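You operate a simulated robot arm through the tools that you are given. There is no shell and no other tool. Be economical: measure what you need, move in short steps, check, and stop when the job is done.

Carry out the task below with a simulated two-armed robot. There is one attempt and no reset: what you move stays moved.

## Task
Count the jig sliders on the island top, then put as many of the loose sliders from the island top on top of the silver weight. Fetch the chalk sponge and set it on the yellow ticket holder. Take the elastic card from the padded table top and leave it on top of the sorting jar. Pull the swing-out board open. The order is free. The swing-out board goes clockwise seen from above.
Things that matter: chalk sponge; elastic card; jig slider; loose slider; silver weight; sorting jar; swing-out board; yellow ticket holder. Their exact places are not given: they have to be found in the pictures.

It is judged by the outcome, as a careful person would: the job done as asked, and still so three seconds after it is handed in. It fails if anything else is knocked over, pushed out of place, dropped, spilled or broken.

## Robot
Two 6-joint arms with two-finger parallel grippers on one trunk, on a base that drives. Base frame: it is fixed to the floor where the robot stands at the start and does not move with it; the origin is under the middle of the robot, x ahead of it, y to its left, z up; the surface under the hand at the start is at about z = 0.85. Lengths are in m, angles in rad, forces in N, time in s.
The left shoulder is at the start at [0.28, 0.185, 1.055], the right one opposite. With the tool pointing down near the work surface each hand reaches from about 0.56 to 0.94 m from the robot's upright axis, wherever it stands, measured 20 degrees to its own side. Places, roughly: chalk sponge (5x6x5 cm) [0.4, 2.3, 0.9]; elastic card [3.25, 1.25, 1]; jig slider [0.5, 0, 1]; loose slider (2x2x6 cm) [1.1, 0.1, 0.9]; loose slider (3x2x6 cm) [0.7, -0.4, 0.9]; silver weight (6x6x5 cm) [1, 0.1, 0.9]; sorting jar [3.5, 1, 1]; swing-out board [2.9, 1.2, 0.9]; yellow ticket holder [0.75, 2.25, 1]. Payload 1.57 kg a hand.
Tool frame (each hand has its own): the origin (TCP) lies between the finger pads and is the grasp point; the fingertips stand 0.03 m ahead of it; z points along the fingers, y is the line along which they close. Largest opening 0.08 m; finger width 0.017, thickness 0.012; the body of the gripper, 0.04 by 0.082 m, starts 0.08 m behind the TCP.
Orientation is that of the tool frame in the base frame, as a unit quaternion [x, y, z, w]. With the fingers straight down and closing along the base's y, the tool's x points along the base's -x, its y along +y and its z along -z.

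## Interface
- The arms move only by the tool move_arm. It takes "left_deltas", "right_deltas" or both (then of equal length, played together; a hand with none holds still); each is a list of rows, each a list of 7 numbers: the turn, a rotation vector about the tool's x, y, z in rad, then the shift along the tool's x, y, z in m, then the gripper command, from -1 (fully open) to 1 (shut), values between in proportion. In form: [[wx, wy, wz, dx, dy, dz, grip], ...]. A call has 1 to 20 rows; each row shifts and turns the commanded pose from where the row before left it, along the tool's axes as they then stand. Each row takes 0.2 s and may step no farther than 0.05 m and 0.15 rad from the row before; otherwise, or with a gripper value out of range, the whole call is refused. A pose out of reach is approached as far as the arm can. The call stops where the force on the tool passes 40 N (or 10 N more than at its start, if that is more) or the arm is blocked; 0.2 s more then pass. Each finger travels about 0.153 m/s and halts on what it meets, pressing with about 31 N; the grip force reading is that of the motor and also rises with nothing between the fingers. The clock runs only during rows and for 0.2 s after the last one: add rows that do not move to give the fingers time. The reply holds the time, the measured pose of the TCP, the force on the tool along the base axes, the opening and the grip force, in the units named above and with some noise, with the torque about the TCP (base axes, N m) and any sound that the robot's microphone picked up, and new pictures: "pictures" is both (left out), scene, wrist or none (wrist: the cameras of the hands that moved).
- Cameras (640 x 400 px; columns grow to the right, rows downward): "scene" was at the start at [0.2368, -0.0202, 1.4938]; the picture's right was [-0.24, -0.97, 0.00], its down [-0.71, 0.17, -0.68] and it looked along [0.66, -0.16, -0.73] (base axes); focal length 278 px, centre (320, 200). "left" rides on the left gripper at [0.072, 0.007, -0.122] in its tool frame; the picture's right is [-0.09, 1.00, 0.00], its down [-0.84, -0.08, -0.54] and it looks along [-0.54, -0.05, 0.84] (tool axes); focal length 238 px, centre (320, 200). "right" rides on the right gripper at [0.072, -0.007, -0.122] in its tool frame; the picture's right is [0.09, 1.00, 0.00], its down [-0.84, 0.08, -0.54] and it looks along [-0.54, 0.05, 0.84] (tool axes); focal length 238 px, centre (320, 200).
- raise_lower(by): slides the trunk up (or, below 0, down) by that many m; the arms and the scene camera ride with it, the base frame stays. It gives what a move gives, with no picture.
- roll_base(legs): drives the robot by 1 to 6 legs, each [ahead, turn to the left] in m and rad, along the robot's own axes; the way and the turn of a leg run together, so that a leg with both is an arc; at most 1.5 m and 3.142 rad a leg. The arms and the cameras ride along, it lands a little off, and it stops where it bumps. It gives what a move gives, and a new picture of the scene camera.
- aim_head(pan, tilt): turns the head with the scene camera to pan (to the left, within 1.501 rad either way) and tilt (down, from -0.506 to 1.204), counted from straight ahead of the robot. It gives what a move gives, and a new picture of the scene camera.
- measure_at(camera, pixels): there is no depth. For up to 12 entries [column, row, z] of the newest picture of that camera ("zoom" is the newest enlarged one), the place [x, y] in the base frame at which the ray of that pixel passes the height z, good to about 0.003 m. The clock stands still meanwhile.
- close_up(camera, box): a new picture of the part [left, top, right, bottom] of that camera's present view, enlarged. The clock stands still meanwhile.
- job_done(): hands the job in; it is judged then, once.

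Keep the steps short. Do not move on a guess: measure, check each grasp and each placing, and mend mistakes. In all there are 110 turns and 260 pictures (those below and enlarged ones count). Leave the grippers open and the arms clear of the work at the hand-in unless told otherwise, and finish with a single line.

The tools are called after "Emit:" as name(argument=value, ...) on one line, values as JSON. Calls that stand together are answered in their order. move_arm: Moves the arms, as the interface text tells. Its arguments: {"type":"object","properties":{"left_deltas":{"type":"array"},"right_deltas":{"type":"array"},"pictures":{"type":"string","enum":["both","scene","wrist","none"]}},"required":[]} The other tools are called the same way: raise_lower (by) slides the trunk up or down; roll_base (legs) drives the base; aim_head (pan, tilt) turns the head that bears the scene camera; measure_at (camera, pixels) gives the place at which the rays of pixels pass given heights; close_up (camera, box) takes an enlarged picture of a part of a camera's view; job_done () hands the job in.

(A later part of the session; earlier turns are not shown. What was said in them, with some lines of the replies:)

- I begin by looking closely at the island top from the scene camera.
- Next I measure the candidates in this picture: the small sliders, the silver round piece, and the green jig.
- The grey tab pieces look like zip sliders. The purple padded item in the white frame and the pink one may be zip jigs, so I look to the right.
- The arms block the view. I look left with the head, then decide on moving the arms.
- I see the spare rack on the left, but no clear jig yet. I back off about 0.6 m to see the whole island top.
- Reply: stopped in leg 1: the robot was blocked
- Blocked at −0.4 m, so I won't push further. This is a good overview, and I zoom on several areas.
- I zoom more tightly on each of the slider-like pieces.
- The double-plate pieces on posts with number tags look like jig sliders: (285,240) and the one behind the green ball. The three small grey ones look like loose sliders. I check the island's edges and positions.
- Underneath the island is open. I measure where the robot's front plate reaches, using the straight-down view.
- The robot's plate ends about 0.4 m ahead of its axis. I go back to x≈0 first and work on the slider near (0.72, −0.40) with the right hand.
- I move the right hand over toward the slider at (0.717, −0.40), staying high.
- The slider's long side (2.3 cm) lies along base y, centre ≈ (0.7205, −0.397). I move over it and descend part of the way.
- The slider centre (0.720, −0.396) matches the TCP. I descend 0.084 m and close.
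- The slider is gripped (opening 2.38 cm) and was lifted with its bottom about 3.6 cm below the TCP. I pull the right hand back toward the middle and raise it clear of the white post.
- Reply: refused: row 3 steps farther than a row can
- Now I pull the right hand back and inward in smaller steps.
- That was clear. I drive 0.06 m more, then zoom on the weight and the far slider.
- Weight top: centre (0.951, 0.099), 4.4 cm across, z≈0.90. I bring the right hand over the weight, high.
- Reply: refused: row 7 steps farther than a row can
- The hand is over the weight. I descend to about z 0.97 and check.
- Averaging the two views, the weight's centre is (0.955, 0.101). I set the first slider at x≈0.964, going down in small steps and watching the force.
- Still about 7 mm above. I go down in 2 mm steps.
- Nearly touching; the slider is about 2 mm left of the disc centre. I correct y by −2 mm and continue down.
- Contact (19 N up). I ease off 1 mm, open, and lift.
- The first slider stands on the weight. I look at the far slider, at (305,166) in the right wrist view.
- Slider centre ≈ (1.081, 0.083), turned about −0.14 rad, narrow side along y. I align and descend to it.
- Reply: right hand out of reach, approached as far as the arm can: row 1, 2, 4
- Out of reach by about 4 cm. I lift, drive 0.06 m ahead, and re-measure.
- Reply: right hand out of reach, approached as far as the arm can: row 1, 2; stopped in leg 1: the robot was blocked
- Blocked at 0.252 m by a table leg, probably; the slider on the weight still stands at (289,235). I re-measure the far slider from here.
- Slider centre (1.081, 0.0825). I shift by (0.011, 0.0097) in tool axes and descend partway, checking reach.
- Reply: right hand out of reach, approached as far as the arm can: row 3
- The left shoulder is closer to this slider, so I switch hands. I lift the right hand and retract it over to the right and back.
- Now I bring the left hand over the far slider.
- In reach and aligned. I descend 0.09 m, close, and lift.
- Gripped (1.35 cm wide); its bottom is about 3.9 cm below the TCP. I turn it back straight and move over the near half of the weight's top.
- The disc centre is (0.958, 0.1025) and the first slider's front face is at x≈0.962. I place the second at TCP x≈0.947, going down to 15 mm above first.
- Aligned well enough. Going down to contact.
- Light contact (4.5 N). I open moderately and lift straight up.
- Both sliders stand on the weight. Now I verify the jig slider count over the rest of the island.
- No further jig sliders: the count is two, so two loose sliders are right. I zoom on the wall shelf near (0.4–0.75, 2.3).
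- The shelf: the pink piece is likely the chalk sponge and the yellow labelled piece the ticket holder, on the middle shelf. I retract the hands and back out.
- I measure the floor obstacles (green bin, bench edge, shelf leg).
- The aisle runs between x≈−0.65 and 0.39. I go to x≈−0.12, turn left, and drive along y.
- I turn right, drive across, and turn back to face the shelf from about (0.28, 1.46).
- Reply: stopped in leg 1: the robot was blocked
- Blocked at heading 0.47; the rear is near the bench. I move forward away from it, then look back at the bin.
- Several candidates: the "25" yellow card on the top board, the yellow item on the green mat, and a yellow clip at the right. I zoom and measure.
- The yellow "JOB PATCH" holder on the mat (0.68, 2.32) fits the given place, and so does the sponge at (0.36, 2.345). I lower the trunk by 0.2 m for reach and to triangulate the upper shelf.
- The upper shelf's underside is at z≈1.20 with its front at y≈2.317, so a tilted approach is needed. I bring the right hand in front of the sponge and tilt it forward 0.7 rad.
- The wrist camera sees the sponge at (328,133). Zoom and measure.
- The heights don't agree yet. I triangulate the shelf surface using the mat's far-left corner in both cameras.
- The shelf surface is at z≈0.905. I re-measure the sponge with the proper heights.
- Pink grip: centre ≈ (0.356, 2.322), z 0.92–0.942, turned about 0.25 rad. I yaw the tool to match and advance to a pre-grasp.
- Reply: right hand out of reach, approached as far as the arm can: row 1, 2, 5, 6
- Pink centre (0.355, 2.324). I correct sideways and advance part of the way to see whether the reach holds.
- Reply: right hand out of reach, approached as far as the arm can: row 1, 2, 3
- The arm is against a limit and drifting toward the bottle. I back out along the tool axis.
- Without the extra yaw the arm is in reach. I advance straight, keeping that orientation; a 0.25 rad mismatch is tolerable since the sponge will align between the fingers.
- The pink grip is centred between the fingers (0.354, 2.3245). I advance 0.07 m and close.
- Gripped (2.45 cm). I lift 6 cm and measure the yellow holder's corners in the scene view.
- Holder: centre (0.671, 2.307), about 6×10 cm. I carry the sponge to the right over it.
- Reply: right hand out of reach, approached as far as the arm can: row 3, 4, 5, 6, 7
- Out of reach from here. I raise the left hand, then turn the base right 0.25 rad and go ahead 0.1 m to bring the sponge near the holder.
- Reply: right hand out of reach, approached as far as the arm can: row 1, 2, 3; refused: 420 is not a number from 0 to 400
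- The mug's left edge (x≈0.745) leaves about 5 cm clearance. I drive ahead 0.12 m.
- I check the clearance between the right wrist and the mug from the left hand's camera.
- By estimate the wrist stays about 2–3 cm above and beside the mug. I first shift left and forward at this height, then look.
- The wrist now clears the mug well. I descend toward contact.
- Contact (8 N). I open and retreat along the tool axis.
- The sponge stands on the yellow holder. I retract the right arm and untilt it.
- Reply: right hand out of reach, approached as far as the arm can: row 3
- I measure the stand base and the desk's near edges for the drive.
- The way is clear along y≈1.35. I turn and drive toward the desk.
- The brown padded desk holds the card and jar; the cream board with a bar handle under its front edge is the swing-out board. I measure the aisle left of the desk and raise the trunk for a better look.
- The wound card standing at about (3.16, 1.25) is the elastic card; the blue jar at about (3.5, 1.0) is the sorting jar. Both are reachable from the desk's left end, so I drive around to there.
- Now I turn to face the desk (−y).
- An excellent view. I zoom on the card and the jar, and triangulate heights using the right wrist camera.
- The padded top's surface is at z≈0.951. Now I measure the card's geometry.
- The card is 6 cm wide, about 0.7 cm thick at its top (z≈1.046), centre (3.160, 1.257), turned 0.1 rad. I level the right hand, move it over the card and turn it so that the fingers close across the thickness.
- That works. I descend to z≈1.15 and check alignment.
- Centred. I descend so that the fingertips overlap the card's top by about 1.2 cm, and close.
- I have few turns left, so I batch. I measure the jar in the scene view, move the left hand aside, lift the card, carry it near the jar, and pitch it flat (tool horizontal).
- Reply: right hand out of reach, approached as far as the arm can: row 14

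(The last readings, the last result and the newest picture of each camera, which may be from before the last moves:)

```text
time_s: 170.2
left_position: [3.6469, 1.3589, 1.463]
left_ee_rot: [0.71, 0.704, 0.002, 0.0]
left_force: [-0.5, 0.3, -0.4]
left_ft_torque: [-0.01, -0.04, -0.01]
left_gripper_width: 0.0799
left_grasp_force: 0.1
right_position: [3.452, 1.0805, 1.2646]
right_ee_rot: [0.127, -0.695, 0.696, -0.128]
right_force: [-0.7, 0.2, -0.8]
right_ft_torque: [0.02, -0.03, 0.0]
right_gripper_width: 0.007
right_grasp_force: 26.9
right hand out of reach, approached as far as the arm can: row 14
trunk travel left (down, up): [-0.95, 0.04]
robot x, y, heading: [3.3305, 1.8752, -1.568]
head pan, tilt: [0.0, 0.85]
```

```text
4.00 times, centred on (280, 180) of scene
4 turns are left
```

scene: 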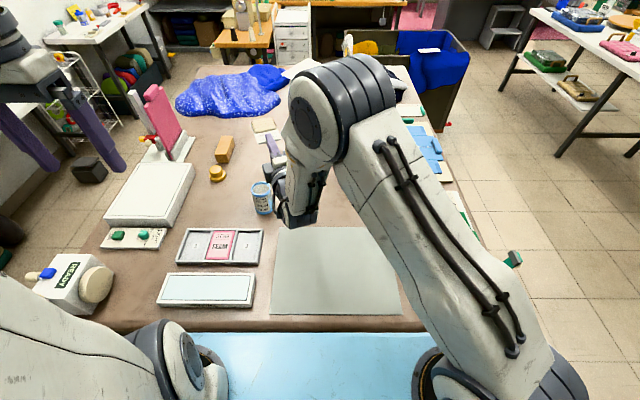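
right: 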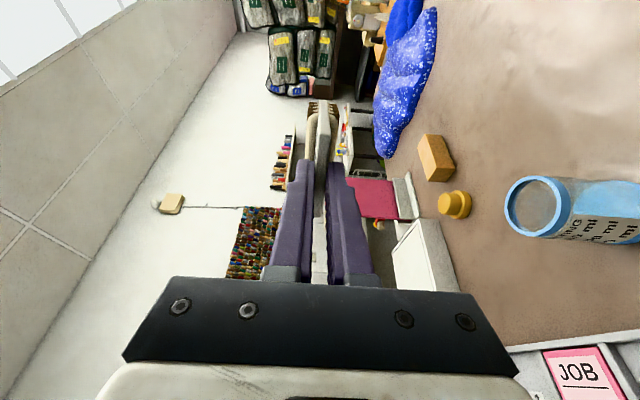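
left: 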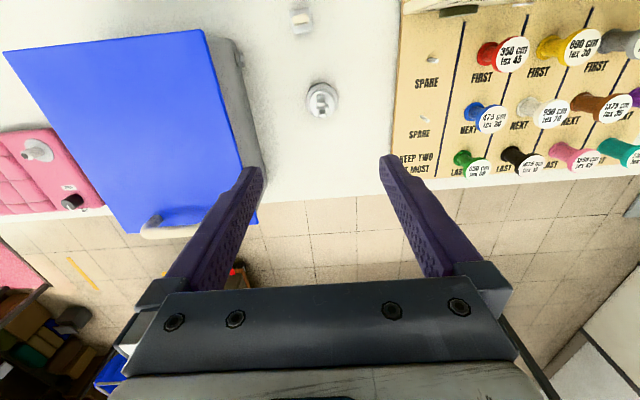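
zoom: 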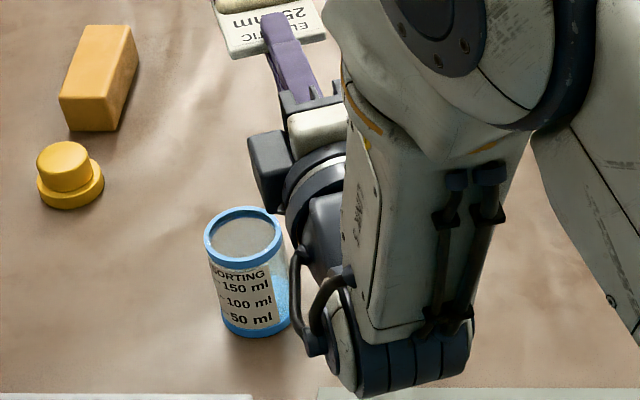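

Jar: centre (3.5205, 1.033), rim z≈1.05. The card is flat and ahead of the fingers. I lower it onto the rim, release, retreat and check; then I drive around to the desk front and prepare the right hand for the board's handle.

Emit:
move_arm(right_deltas=[[0, 0, 0, -0.0236, 0, -0.002, 1], [0, 0, 0, -0.0236, 0, -0.002, 1], [0, 0, 0, 0, 0.038, 0, 1], [0, 0, 0, 0, 0.038, 0, 1], [0, 0, 0, 0, 0.038, 0, 1], [0, 0, 0, 0, 0.038, 0, 1], [0, 0, 0, 0, 0.038, 0, 1], [0, 0, 0, 0, 0.008, 0, 1], [0, 0, 0, 0, 0.004, 0, 1], [0, 0, 0, 0, 0.002, 0, 1], [0, 0, 0, 0, 0, 0, 1]], pictures="both")

Emit:
move_arm(right_deltas=[[0, 0, 0, 0, 0, 0, 0.7], [0, 0, 0, 0, 0, 0, 0.4], [0, 0, 0, 0, 0, 0, 0.1], [0, 0, 0, 0, 0, 0, 0.1], [0, 0, 0, 0, 0, -0.02, 0.1], [0, 0, 0, 0, 0, -0.025, 0.1], [0, 0, 0, 0, 0, -0.025, 0.1], [0, 0, 0, 0, -0.04, 0, 0.1], [0, 0, 0, 0, -0.04, 0, -1], [0, 0, 0, 0, -0.04, 0, -1], [0, 0, 0, 0, -0.04, 0, -1], [0, 0, 0, 0, -0.04, 0, -1]], pictures="none")

Emit:
close_up(camera="scene", box=[200, 140, 360, 240])

Emit:
roll_base(legs=[[0, -1.57], [0.75, 0], [0, 0.75], [0.95, 0], [0, 2.39]])

Emit:
raise_lower(by=-0.2)

Emit:
move_arm(right_deltas=[[0, 0.121, 0, 0, 0, 0, -1], [0, 0.121, 0, 0, 0, 0, -1], [0, 0.121, 0, 0, 0, 0, -1], [0, 0, 0, 0.0425, 0.0, 0, -1], [0, 0, 0, 0.0425, 0.0, 0, -1], [0, 0, 0, 0.0425, 0.0, 0, -1], [0, 0, 0, 0.0425, 0.0, 0, -1], [0, 0, 0, 0.0425, 0.0, 0, -1], [0, 0, 0, 0.0425, 0.0, 0, -1], [0, 0, 0, 0.0425, 0.0, 0, -1], [0, 0, 0, 0.0425, 0.0, 0, -1], [0, 0, 0, 0, 0.04, 0, -1], [0, 0, 0, 0, 0.04, 0, -1], [0, 0, 0, 0, 0.03, 0, -1], [0, 0, 0, 0, 0, 0, -1]], pictures="wrist")

Emit:
aim_head(pan=-0.15, tilt=0.7)

Emit:
close_up(camera="scene", box=[220, 130, 460, 290])

```text
time_s: 172.7
left_position: [3.6471, 1.3592, 1.4643]
left_ee_rot: [0.71, 0.704, 0.001, 0.0]
left_force: [-0.8, 0.2, 0.2]
left_ft_torque: [0.01, -0.01, -0.01]
left_gripper_width: 0.08
left_grasp_force: 0.0
right_position: [3.4939, 1.1013, 1.0609]
right_ee_rot: [0.126, -0.696, 0.696, -0.127]
right_force: [-0.1, -1.0, -0.9]
right_ft_torque: [0.04, 0.02, -0.03]
right_gripper_width: 0.007
right_grasp_force: 26.0
trunk travel left (down, up): [-0.95, 0.04]
robot x, y, heading: [3.3281, 1.8784, -1.573]
head pan, tilt: [0.0, 0.85]
```

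scene: 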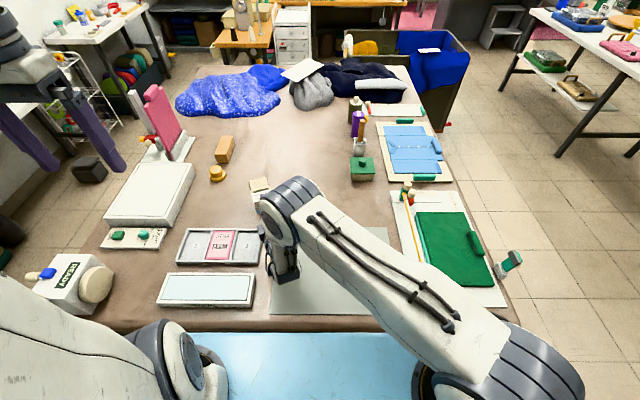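
right: 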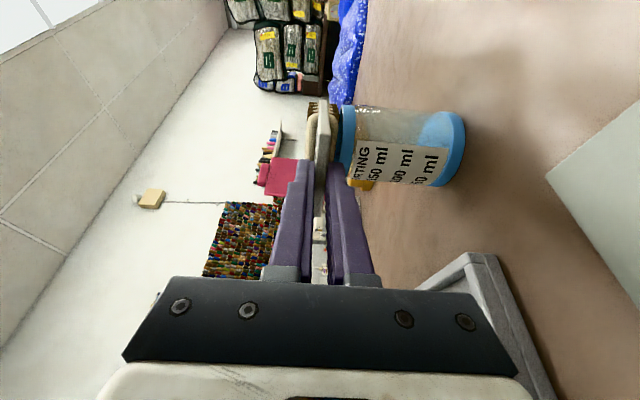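

```text
time_s: 175.2
left_position: [3.6469, 1.3582, 1.4648]
left_ee_rot: [0.71, 0.704, 0.001, 0.0]
left_force: [-0.7, 0.1, -0.9]
left_ft_torque: [-0.01, 0.04, 0.02]
left_gripper_width: 0.08
left_grasp_force: 0.0
right_position: [3.4693, 1.1662, 1.2605]
right_ee_rot: [0.127, -0.695, 0.696, -0.126]
right_force: [-0.7, 0.1, 0.1]
right_ft_torque: [-0.01, 0.06, 0.0]
right_gripper_width: 0.0798
right_grasp_force: 0.1
trunk travel left (down, up): [-0.95, 0.04]
robot x, y, heading: [3.3285, 1.8795, -1.571]
head pan, tilt: [0.0, 0.85]
```

```text
4.00 times, centred on (280, 190) of scene
```

zoom: 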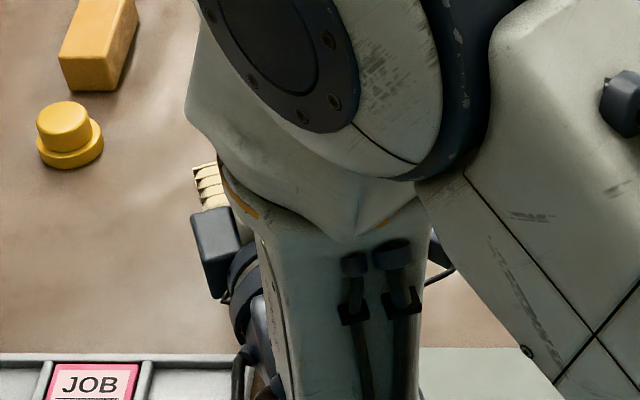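

```text
time_s: 195.2
left_position: [2.4254, 1.5128, 1.4642]
left_ee_rot: [0.015, 1.0, 0.001, -0.001]
left_force: [-0.3, 0.0, 0.0]
left_ft_torque: [0.0, -0.03, 0.01]
left_gripper_width: 0.0802
left_grasp_force: 0.0
right_position: [2.6138, 1.3299, 1.2609]
right_ee_rot: [-0.576, 0.408, -0.408, 0.578]
right_force: [0.0, -0.4, 0.0]
right_ft_torque: [0.0, -0.02, 0.01]
right_gripper_width: 0.08
right_grasp_force: 0.0
trunk travel left (down, up): [-0.95, 0.04]
robot x, y, heading: [1.9022, 1.2045, -0.016]
head pan, tilt: [0.0, 0.85]
```

scene: 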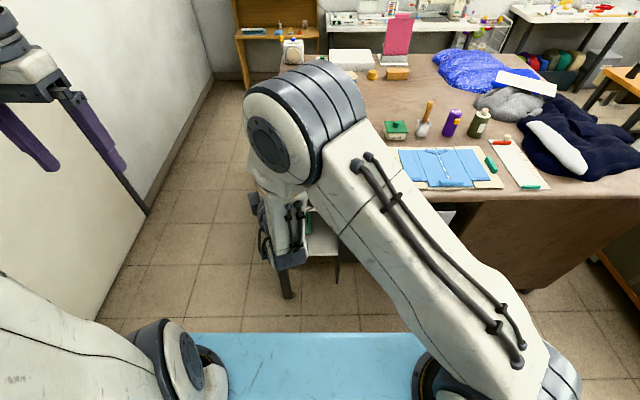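

```text
time_s: 197.3
left_position: [2.4255, 1.5125, 1.265]
left_ee_rot: [0.015, 1.0, 0.001, -0.001]
left_force: [0.2, 0.0, 1.4]
left_ft_torque: [-0.01, 0.05, 0.03]
left_gripper_width: 0.08
left_grasp_force: 0.1
right_position: [2.6145, 1.3312, 1.0602]
right_ee_rot: [-0.577, 0.409, -0.408, 0.578]
right_force: [1.4, 0.0, -0.6]
right_ft_torque: [0.02, 0.04, 0.03]
right_gripper_width: 0.08
right_grasp_force: 0.2
trunk travel left (down, up): [-0.75, 0.24]
robot x, y, heading: [1.9011, 1.2047, -0.017]
head pan, tilt: [0.0, 0.85]
```

```text
time_s: 200.5
left_position: [2.4253, 1.5116, 1.2651]
left_ee_rot: [0.015, 1.0, 0.001, -0.001]
left_force: [-0.4, -0.1, 0.3]
left_ft_torque: [0.01, 0.02, -0.01]
left_gripper_width: 0.08
left_grasp_force: 0.1
right_position: [2.623, 1.0605, 0.9415]
right_ee_rot: [-0.493, 0.506, -0.506, 0.494]
right_force: [-0.7, -0.4, -0.4]
right_ft_torque: [-0.02, 0.03, -0.01]
right_gripper_width: 0.08
right_grasp_force: 0.1
right hand out of reach, approached as far as the arm can: row 9, 10, 11
trunk travel left (down, up): [-0.75, 0.24]
robot x, y, heading: [1.9, 1.2073, -0.014]
head pan, tilt: [0.0, 0.85]
```

right: 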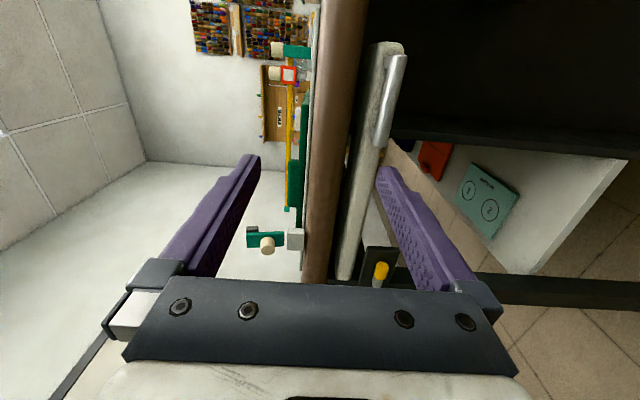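

```text
time_s: 201.2
left_position: [2.4255, 1.513, 1.2643]
left_ee_rot: [0.015, 1.0, 0.001, 0.0]
left_force: [1.0, -0.6, -0.2]
left_ft_torque: [0.0, 0.03, 0.0]
left_gripper_width: 0.08
left_grasp_force: 0.0
right_position: [2.6218, 1.0604, 0.9413]
right_ee_rot: [-0.494, 0.507, -0.505, 0.493]
right_force: [-0.2, -0.2, 0.0]
right_ft_torque: [-0.01, 0.02, 0.01]
right_gripper_width: 0.0799
right_grasp_force: 0.0
trunk travel left (down, up): [-0.75, 0.24]
robot x, y, heading: [1.9022, 1.2071, -0.013]
head pan, tilt: [-0.15, 0.7]
```

scene: 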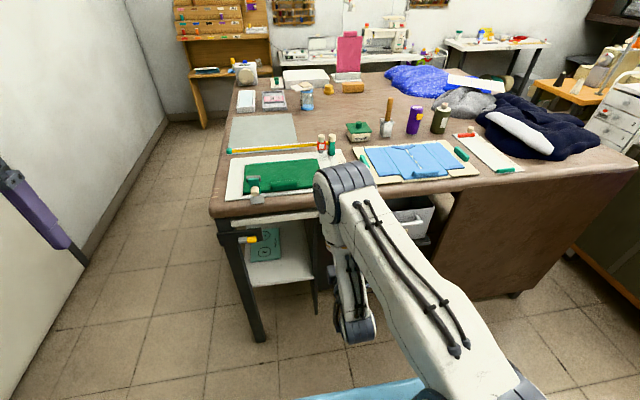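

```text
2.50 times, centred on (340, 210) of scene
3 turns are left
```

zoom: 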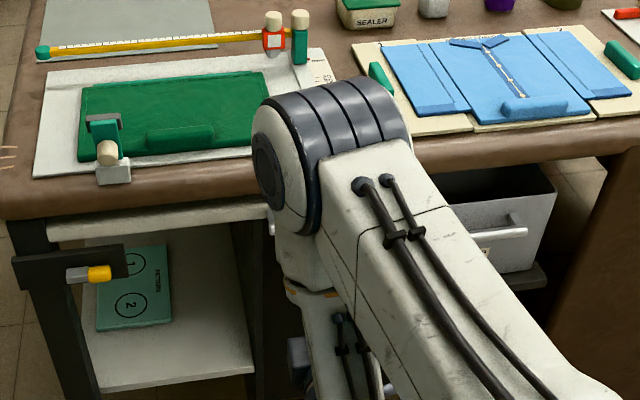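

The card rests on the jar. Two views agree on the handle bar: x≈2.78, y 0.99–1.076, z≈0.867, with the hinge at the board's left end near (2.84, 1.325). I back off 0.1 m, turn slightly, grasp the bar horizontally (closing vertically, so it can pivot) and pull along the clockwise arc.

Emit:
roll_base(legs=[[-0.1, 0], [0, -0.03]])

Emit:
move_arm(right_deltas=[[0, 0, 0, 0, 0.037, 0, -0.25], [0, 0, 0, 0, 0.037, 0, -0.25], [0, 0, 0, 0, 0, 0.04, -0.25], [0, 0, 0, 0, 0, 0.04, -0.25], [0, 0, 0, 0, 0, 0.04, -0.25], [0, 0, 0, 0, 0, 0.04, -0.25], [0, 0, 0, 0, 0, 0.04, -0.25], [0, 0, 0, 0, 0, 0.03, -0.25], [0, 0, 0, 0, 0, 0.015, -0.25], [0, 0, 0, 0, 0, 0, -0.25]], pictures="wrist")

Emit:
move_arm(right_deltas=[[0, 0, 0, 0, 0, 0, 0.5], [0, 0, 0, 0, 0, 0, 1], [0, 0, 0, 0, 0, 0, 1], [0, 0, 0, 0, 0, 0, 1]], pictures="wrist")

Emit:
move_arm(right_deltas=[[0, 0, 0, -0.005, 0, -0.0256, 1], [0, 0, 0, -0.0071, 0, -0.0251, 1], [0, 0, 0, -0.0093, 0, -0.0243, 1], [0, 0, 0, -0.0114, 0, -0.0235, 1], [0, 0, 0, -0.0135, 0, -0.0224, 1], [0, 0, 0, -0.0153, 0, -0.0211, 1], [0, 0, 0, -0.0171, 0, -0.0198, 1], [0, 0, 0, -0.0187, 0, -0.0181, 1], [0, 0, 0, -0.0202, 0, -0.0164, 1], [0, 0, 0, -0.0216, 0, -0.0146, 1], [0, 0, 0, -0.0228, 0, -0.0127, 1], [0, 0, 0, -0.0237, 0, -0.0106, 1], [0, 0, 0, -0.0246, 0, -0.0086, 1], [0, 0, 0, -0.0253, 0, -0.0063, 1], [0, 0, 0, -0.0258, 0, -0.0041, 1], [0, 0, 0, -0.0259, 0, -0.0018, 1], [0, 0, 0, 0, 0, 0, 1]], pictures="both")

Emit:
close_up(camera="scene", box=[180, 60, 460, 290])

Emit:
close_up(camera="scene", box=[260, 60, 360, 130])

```text
time_s: 202.8
left_position: [2.3369, 1.4973, 1.2649]
left_ee_rot: [0.03, 1.0, -0.001, -0.001]
left_force: [0.0, -0.1, 0.1]
left_ft_torque: [-0.03, 0.01, 0.0]
left_gripper_width: 0.0799
left_grasp_force: 0.2
right_position: [2.5186, 1.039, 0.9421]
right_ee_rot: [-0.485, 0.515, -0.513, 0.486]
right_force: [-0.5, 0.0, -0.4]
right_ft_torque: [0.03, 0.0, -0.05]
right_gripper_width: 0.08
right_grasp_force: 0.0
trunk travel left (down, up): [-0.75, 0.24]
robot x, y, heading: [1.7964, 1.2066, -0.054]
head pan, tilt: [-0.15, 0.7]
```

scene: 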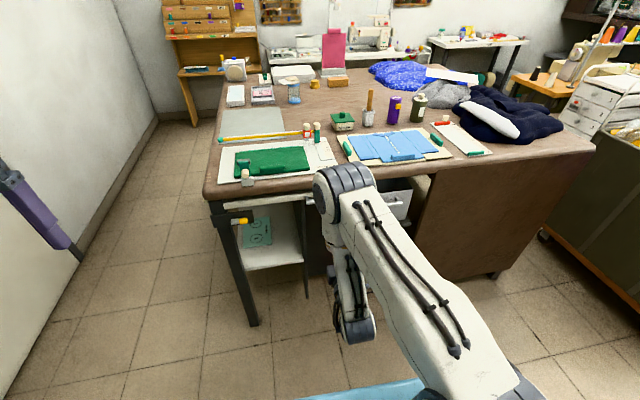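

```text
time_s: 204.9
left_position: [2.3362, 1.4973, 1.2637]
left_ee_rot: [0.031, 1.0, 0.001, -0.001]
left_force: [0.5, 0.5, 0.1]
left_ft_torque: [0.0, 0.01, 0.03]
left_gripper_width: 0.0799
left_grasp_force: 0.0
right_position: [2.755, 1.0824, 0.8672]
right_ee_rot: [-0.483, 0.518, -0.515, 0.483]
right_force: [-0.3, 0.0, 0.3]
right_ft_torque: [-0.01, 0.0, -0.01]
right_gripper_width: 0.05
right_grasp_force: 0.0
right hand out of reach, approached as far as the arm can: row 1, 3, 4, 5, 6, 7, 8
trunk travel left (down, up): [-0.75, 0.24]
robot x, y, heading: [1.8035, 1.2058, -0.049]
head pan, tilt: [-0.15, 0.7]
```

right: 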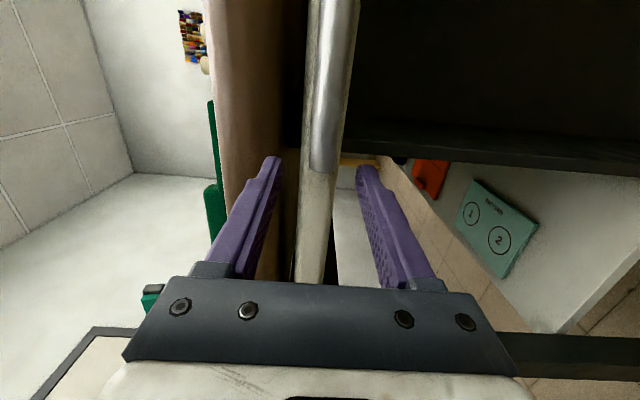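

```text
time_s: 205.9
left_position: [2.3368, 1.4971, 1.2641]
left_ee_rot: [0.03, 1.0, 0.001, -0.001]
left_force: [-0.3, 0.5, -0.4]
left_ft_torque: [0.02, 0.0, -0.02]
left_gripper_width: 0.08
left_grasp_force: 0.1
right_position: [2.7545, 1.0841, 0.8671]
right_ee_rot: [-0.483, 0.517, -0.515, 0.483]
right_force: [-0.4, 0.7, -4.9]
right_ft_torque: [-0.1, 0.13, 0.06]
right_gripper_width: 0.0177
right_grasp_force: 31.7
trunk travel left (down, up): [-0.75, 0.24]
robot x, y, heading: [1.7991, 1.2036, -0.048]
head pan, tilt: [-0.15, 0.7]
```

right: 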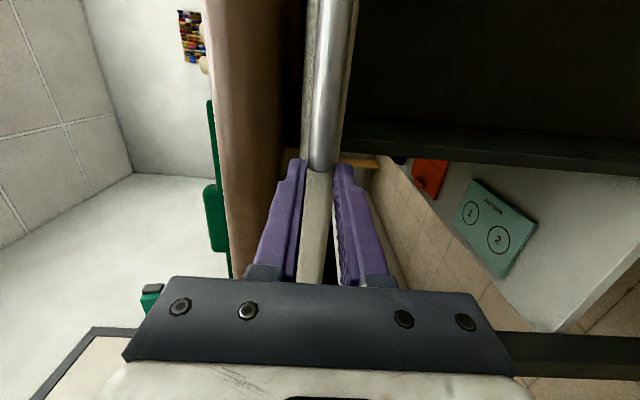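

```text
time_s: 209.6
left_position: [2.3358, 1.4977, 1.2648]
left_ee_rot: [0.03, 1.0, 0.0, -0.001]
left_force: [0.4, 0.0, 0.6]
left_ft_torque: [0.03, -0.05, -0.02]
left_gripper_width: 0.0801
left_grasp_force: 0.0
right_position: [2.5145, 1.3848, 0.8682]
right_ee_rot: [-0.485, 0.515, -0.514, 0.486]
right_force: [0.0, 0.1, 0.3]
right_ft_torque: [-0.01, 0.0, 0.02]
right_gripper_width: 0.0
right_grasp_force: 21.3
trunk travel left (down, up): [-0.75, 0.24]
robot x, y, heading: [1.8035, 1.2058, -0.052]
head pan, tilt: [-0.15, 0.7]
```

scene: 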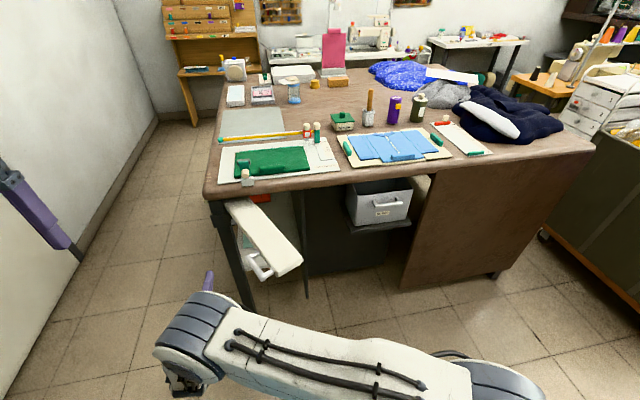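
right: 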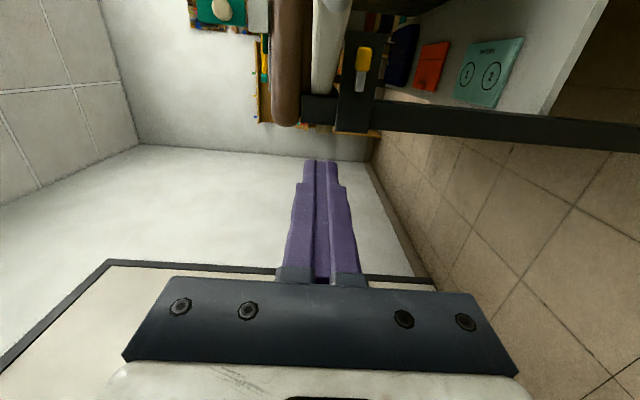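

```text
1.74 times, centred on (320, 175) of scene
```

zoom: 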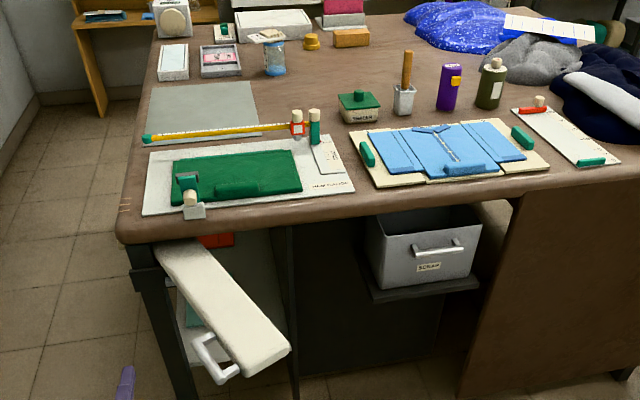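

```text
5.71 times, centred on (310, 95) of scene
2 turns are left
```

zoom: 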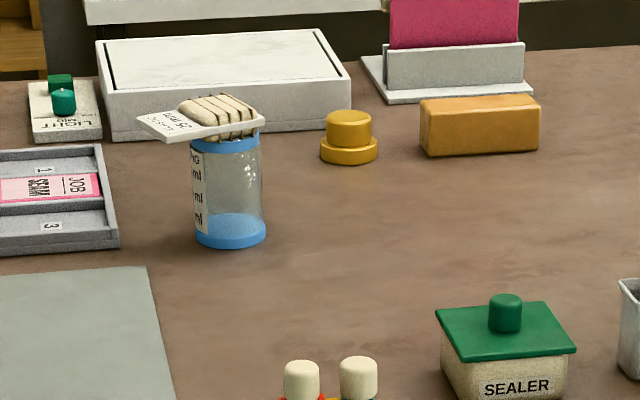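

The card lies flat on the jar. The board swung out roughly 67° before the bar slipped free. I lift over the board, come down on its right side, and push it further open (clockwise), then withdraw.

Emit:
move_arm(right_deltas=[[0, 0, 0, 0, -0.04, 0, 1], [0, 0, 0, 0, -0.04, 0, 1], [0, 0, 0, 0, -0.04, 0, 1], [0, 0, 0, 0, -0.04, 0, 1], [0, 0, 0, 0.038, 0, 0.008, 1], [0, 0, 0, 0.038, 0, 0.008, 1], [0, 0, 0, 0.038, 0, 0.008, 1], [0, 0, 0, 0.038, 0, 0.008, 1], [0, 0, 0, 0.038, 0, 0.008, 1], [0, 0, 0, 0.038, 0, 0.008, 1], [0, 0, 0, 0.038, 0, 0.008, 1], [0, 0, 0, 0.038, 0, 0.008, 1], [0, 0, 0, 0, 0, 0, 1]], pictures="none")

Emit:
move_arm(right_deltas=[[0, 0, 0, 0, 0.04, 0, 1], [0, 0, 0, 0, 0.04, 0, 1], [0, 0, 0, 0, 0.04, 0, 1], [0, 0, 0, 0, 0.04, 0, 1], [0, 0, 0, 0, 0, 0, 1]], pictures="scene")

Emit:
move_arm(right_deltas=[[0, 0, 0, -0.03, 0, 0, 1], [0, 0, 0, -0.015, 0, 0, 1], [0, 0, 0, -0.015, 0, 0, 1], [0, 0, 0, -0.015, 0, 0, 1], [0, 0, 0, -0.015, 0, 0, 1], [0, 0, 0, -0.015, 0, 0, 1], [0, 0, 0, -0.015, 0, 0, 1], [0, 0, 0, -0.015, 0, 0, 1], [0, 0, 0, -0.015, 0, 0, 1], [0, 0, 0, -0.015, 0, 0, 1], [0, 0, 0, -0.015, 0, 0, 1], [0, 0, 0, -0.01, 0, 0, 1], [0, 0, 0, 0, 0, 0, 1]], pictures="scene")

Emit:
move_arm(right_deltas=[[0, 0, 0, 0.03, 0, 0, 1], [0, 0, 0, 0.03, 0, 0, 1], [0, 0, 0, 0, -0.04, 0, 1], [0, 0, 0, 0, -0.04, 0, 1], [0, 0, 0, 0, -0.04, 0, 1], [0, 0, 0, 0, -0.04, 0, 1], [0, 0, 0, 0, -0.04, 0, -1], [0, 0, 0, 0, -0.04, 0, -1], [0, 0, 0, 0, 0, 0, -1], [0, 0, 0, 0, 0, 0, -1]], pictures="none")

Emit:
roll_base(legs=[[-0.25, 0]])

Emit:
close_up(camera="scene", box=[180, 60, 460, 290])

```text
time_s: 212.3
left_position: [2.335, 1.4957, 1.2645]
left_ee_rot: [0.031, 1.0, 0.0, -0.001]
left_force: [-0.1, -1.1, -1.5]
left_ft_torque: [0.03, -0.03, 0.02]
left_gripper_width: 0.0801
left_grasp_force: 0.1
right_position: [2.562, 1.0759, 1.0299]
right_ee_rot: [-0.485, 0.515, -0.514, 0.486]
right_force: [-0.2, -0.4, 0.7]
right_ft_torque: [0.01, 0.03, 0.02]
right_gripper_width: 0.0
right_grasp_force: 20.9
trunk travel left (down, up): [-0.75, 0.24]
robot x, y, heading: [1.8015, 1.2032, -0.047]
head pan, tilt: [-0.15, 0.7]
```

```text
time_s: 213.6
left_position: [2.3354, 1.4974, 1.2634]
left_ee_rot: [0.031, 1.0, 0.001, -0.001]
left_force: [-0.5, -0.5, 0.5]
left_ft_torque: [-0.02, 0.02, -0.01]
left_gripper_width: 0.08
left_grasp_force: 0.1
right_position: [2.5643, 1.0756, 0.8682]
right_ee_rot: [-0.485, 0.515, -0.513, 0.485]
right_force: [-0.5, 0.1, -0.3]
right_ft_torque: [0.03, 0.0, -0.03]
right_gripper_width: 0.0
right_grasp_force: 21.3
trunk travel left (down, up): [-0.75, 0.24]
robot x, y, heading: [1.8017, 1.2093, -0.049]
head pan, tilt: [-0.15, 0.7]
```

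scene: 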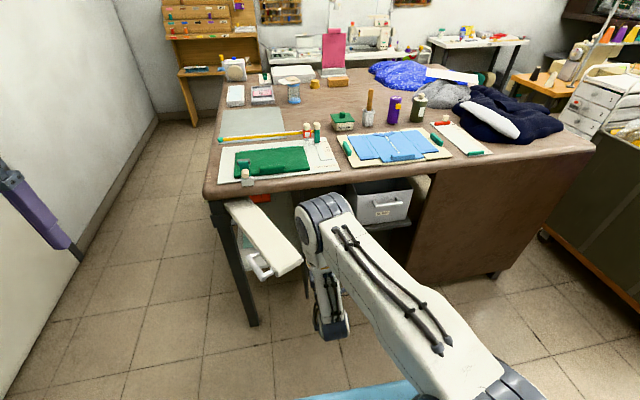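

```text
time_s: 215.2
left_position: [2.3347, 1.4956, 1.264]
left_ee_rot: [0.032, 1.0, 0.001, -0.001]
left_force: [0.0, -0.1, 0.2]
left_ft_torque: [0.03, -0.01, 0.01]
left_gripper_width: 0.08
left_grasp_force: 0.1
right_position: [2.5644, 1.1914, 0.8682]
right_ee_rot: [-0.487, 0.514, -0.514, 0.484]
right_force: [-13.5, -3.4, 10.2]
right_ft_torque: [0.48, 0.56, 0.94]
right_gripper_width: 0.0
right_grasp_force: 20.6
trunk travel left (down, up): [-0.75, 0.24]
robot x, y, heading: [1.7944, 1.208, -0.05]
head pan, tilt: [-0.15, 0.7]
stopped in row 8 (right hand): the force on the tool passed its limit at 49 N (the readings are from after the stop); the commanded pose is now the measured one
```

scene: 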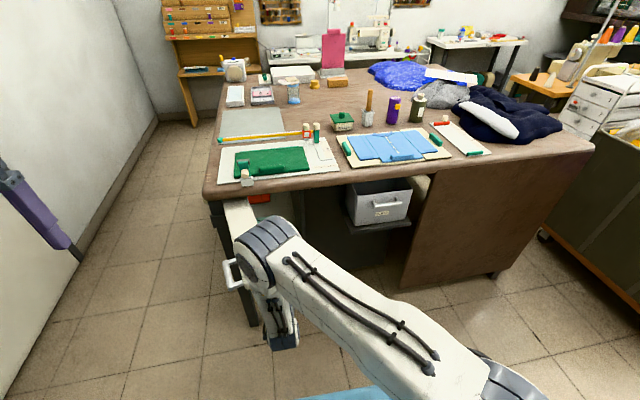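

```text
time_s: 217.4
left_position: [2.3372, 1.4972, 1.2646]
left_ee_rot: [0.032, 0.999, 0.0, -0.001]
left_force: [0.8, -0.2, -0.2]
left_ft_torque: [-0.01, -0.02, -0.02]
left_gripper_width: 0.0799
left_grasp_force: 0.0
right_position: [2.5628, 1.1314, 1.1058]
right_ee_rot: [-0.488, 0.515, -0.514, 0.482]
right_force: [1.1, 0.6, -0.2]
right_ft_torque: [0.02, 0.04, 0.01]
right_gripper_width: 0.0801
right_grasp_force: 0.0
trunk travel left (down, up): [-0.75, 0.24]
robot x, y, heading: [1.7996, 1.2064, -0.053]
head pan, tilt: [-0.15, 0.7]
```

```text
time_s: 219.2
left_position: [2.0825, 1.5094, 1.2646]
left_ee_rot: [0.031, 1.0, 0.001, 0.0]
left_force: [0.8, -0.4, -0.1]
left_ft_torque: [0.0, 0.01, -0.04]
left_gripper_width: 0.0802
left_grasp_force: 0.1
right_position: [2.3092, 1.1447, 1.1065]
right_ee_rot: [-0.487, 0.515, -0.514, 0.483]
right_force: [1.1, -0.8, 0.7]
right_ft_torque: [0.0, -0.03, 0.02]
right_gripper_width: 0.0804
right_grasp_force: 0.2
trunk travel left (down, up): [-0.75, 0.24]
robot x, y, heading: [1.5505, 1.2203, -0.05]
head pan, tilt: [-0.15, 0.7]
```

scene: 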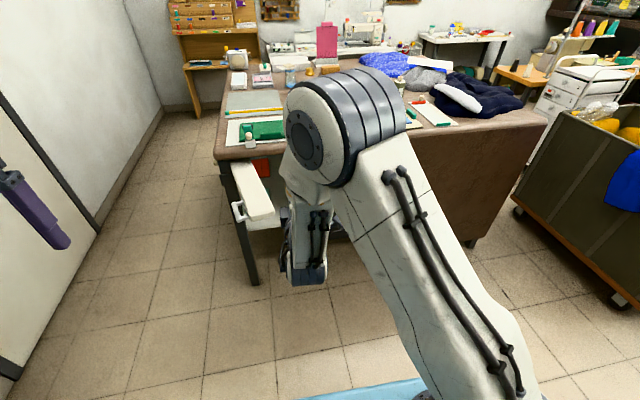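

```text
1.74 times, centred on (320, 175) of scene
1 turns are left
```

zoom: 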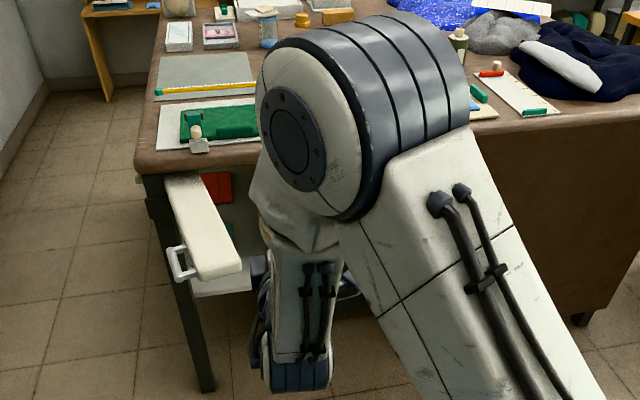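

The board is swung out to its end stop, the card is on the jar, the grippers are open and the arms are clear. I hand the job in.

Emit:
job_done()

```text
The job is handed in.
```

All four parts are done and the job is handed in: I counted two jig sliders and put two loose sliders on the silver weight, the chalk sponge is on the yellow ticket holder, the elastic card lies on the sorting jar, and the swing-out board is open against its stop.
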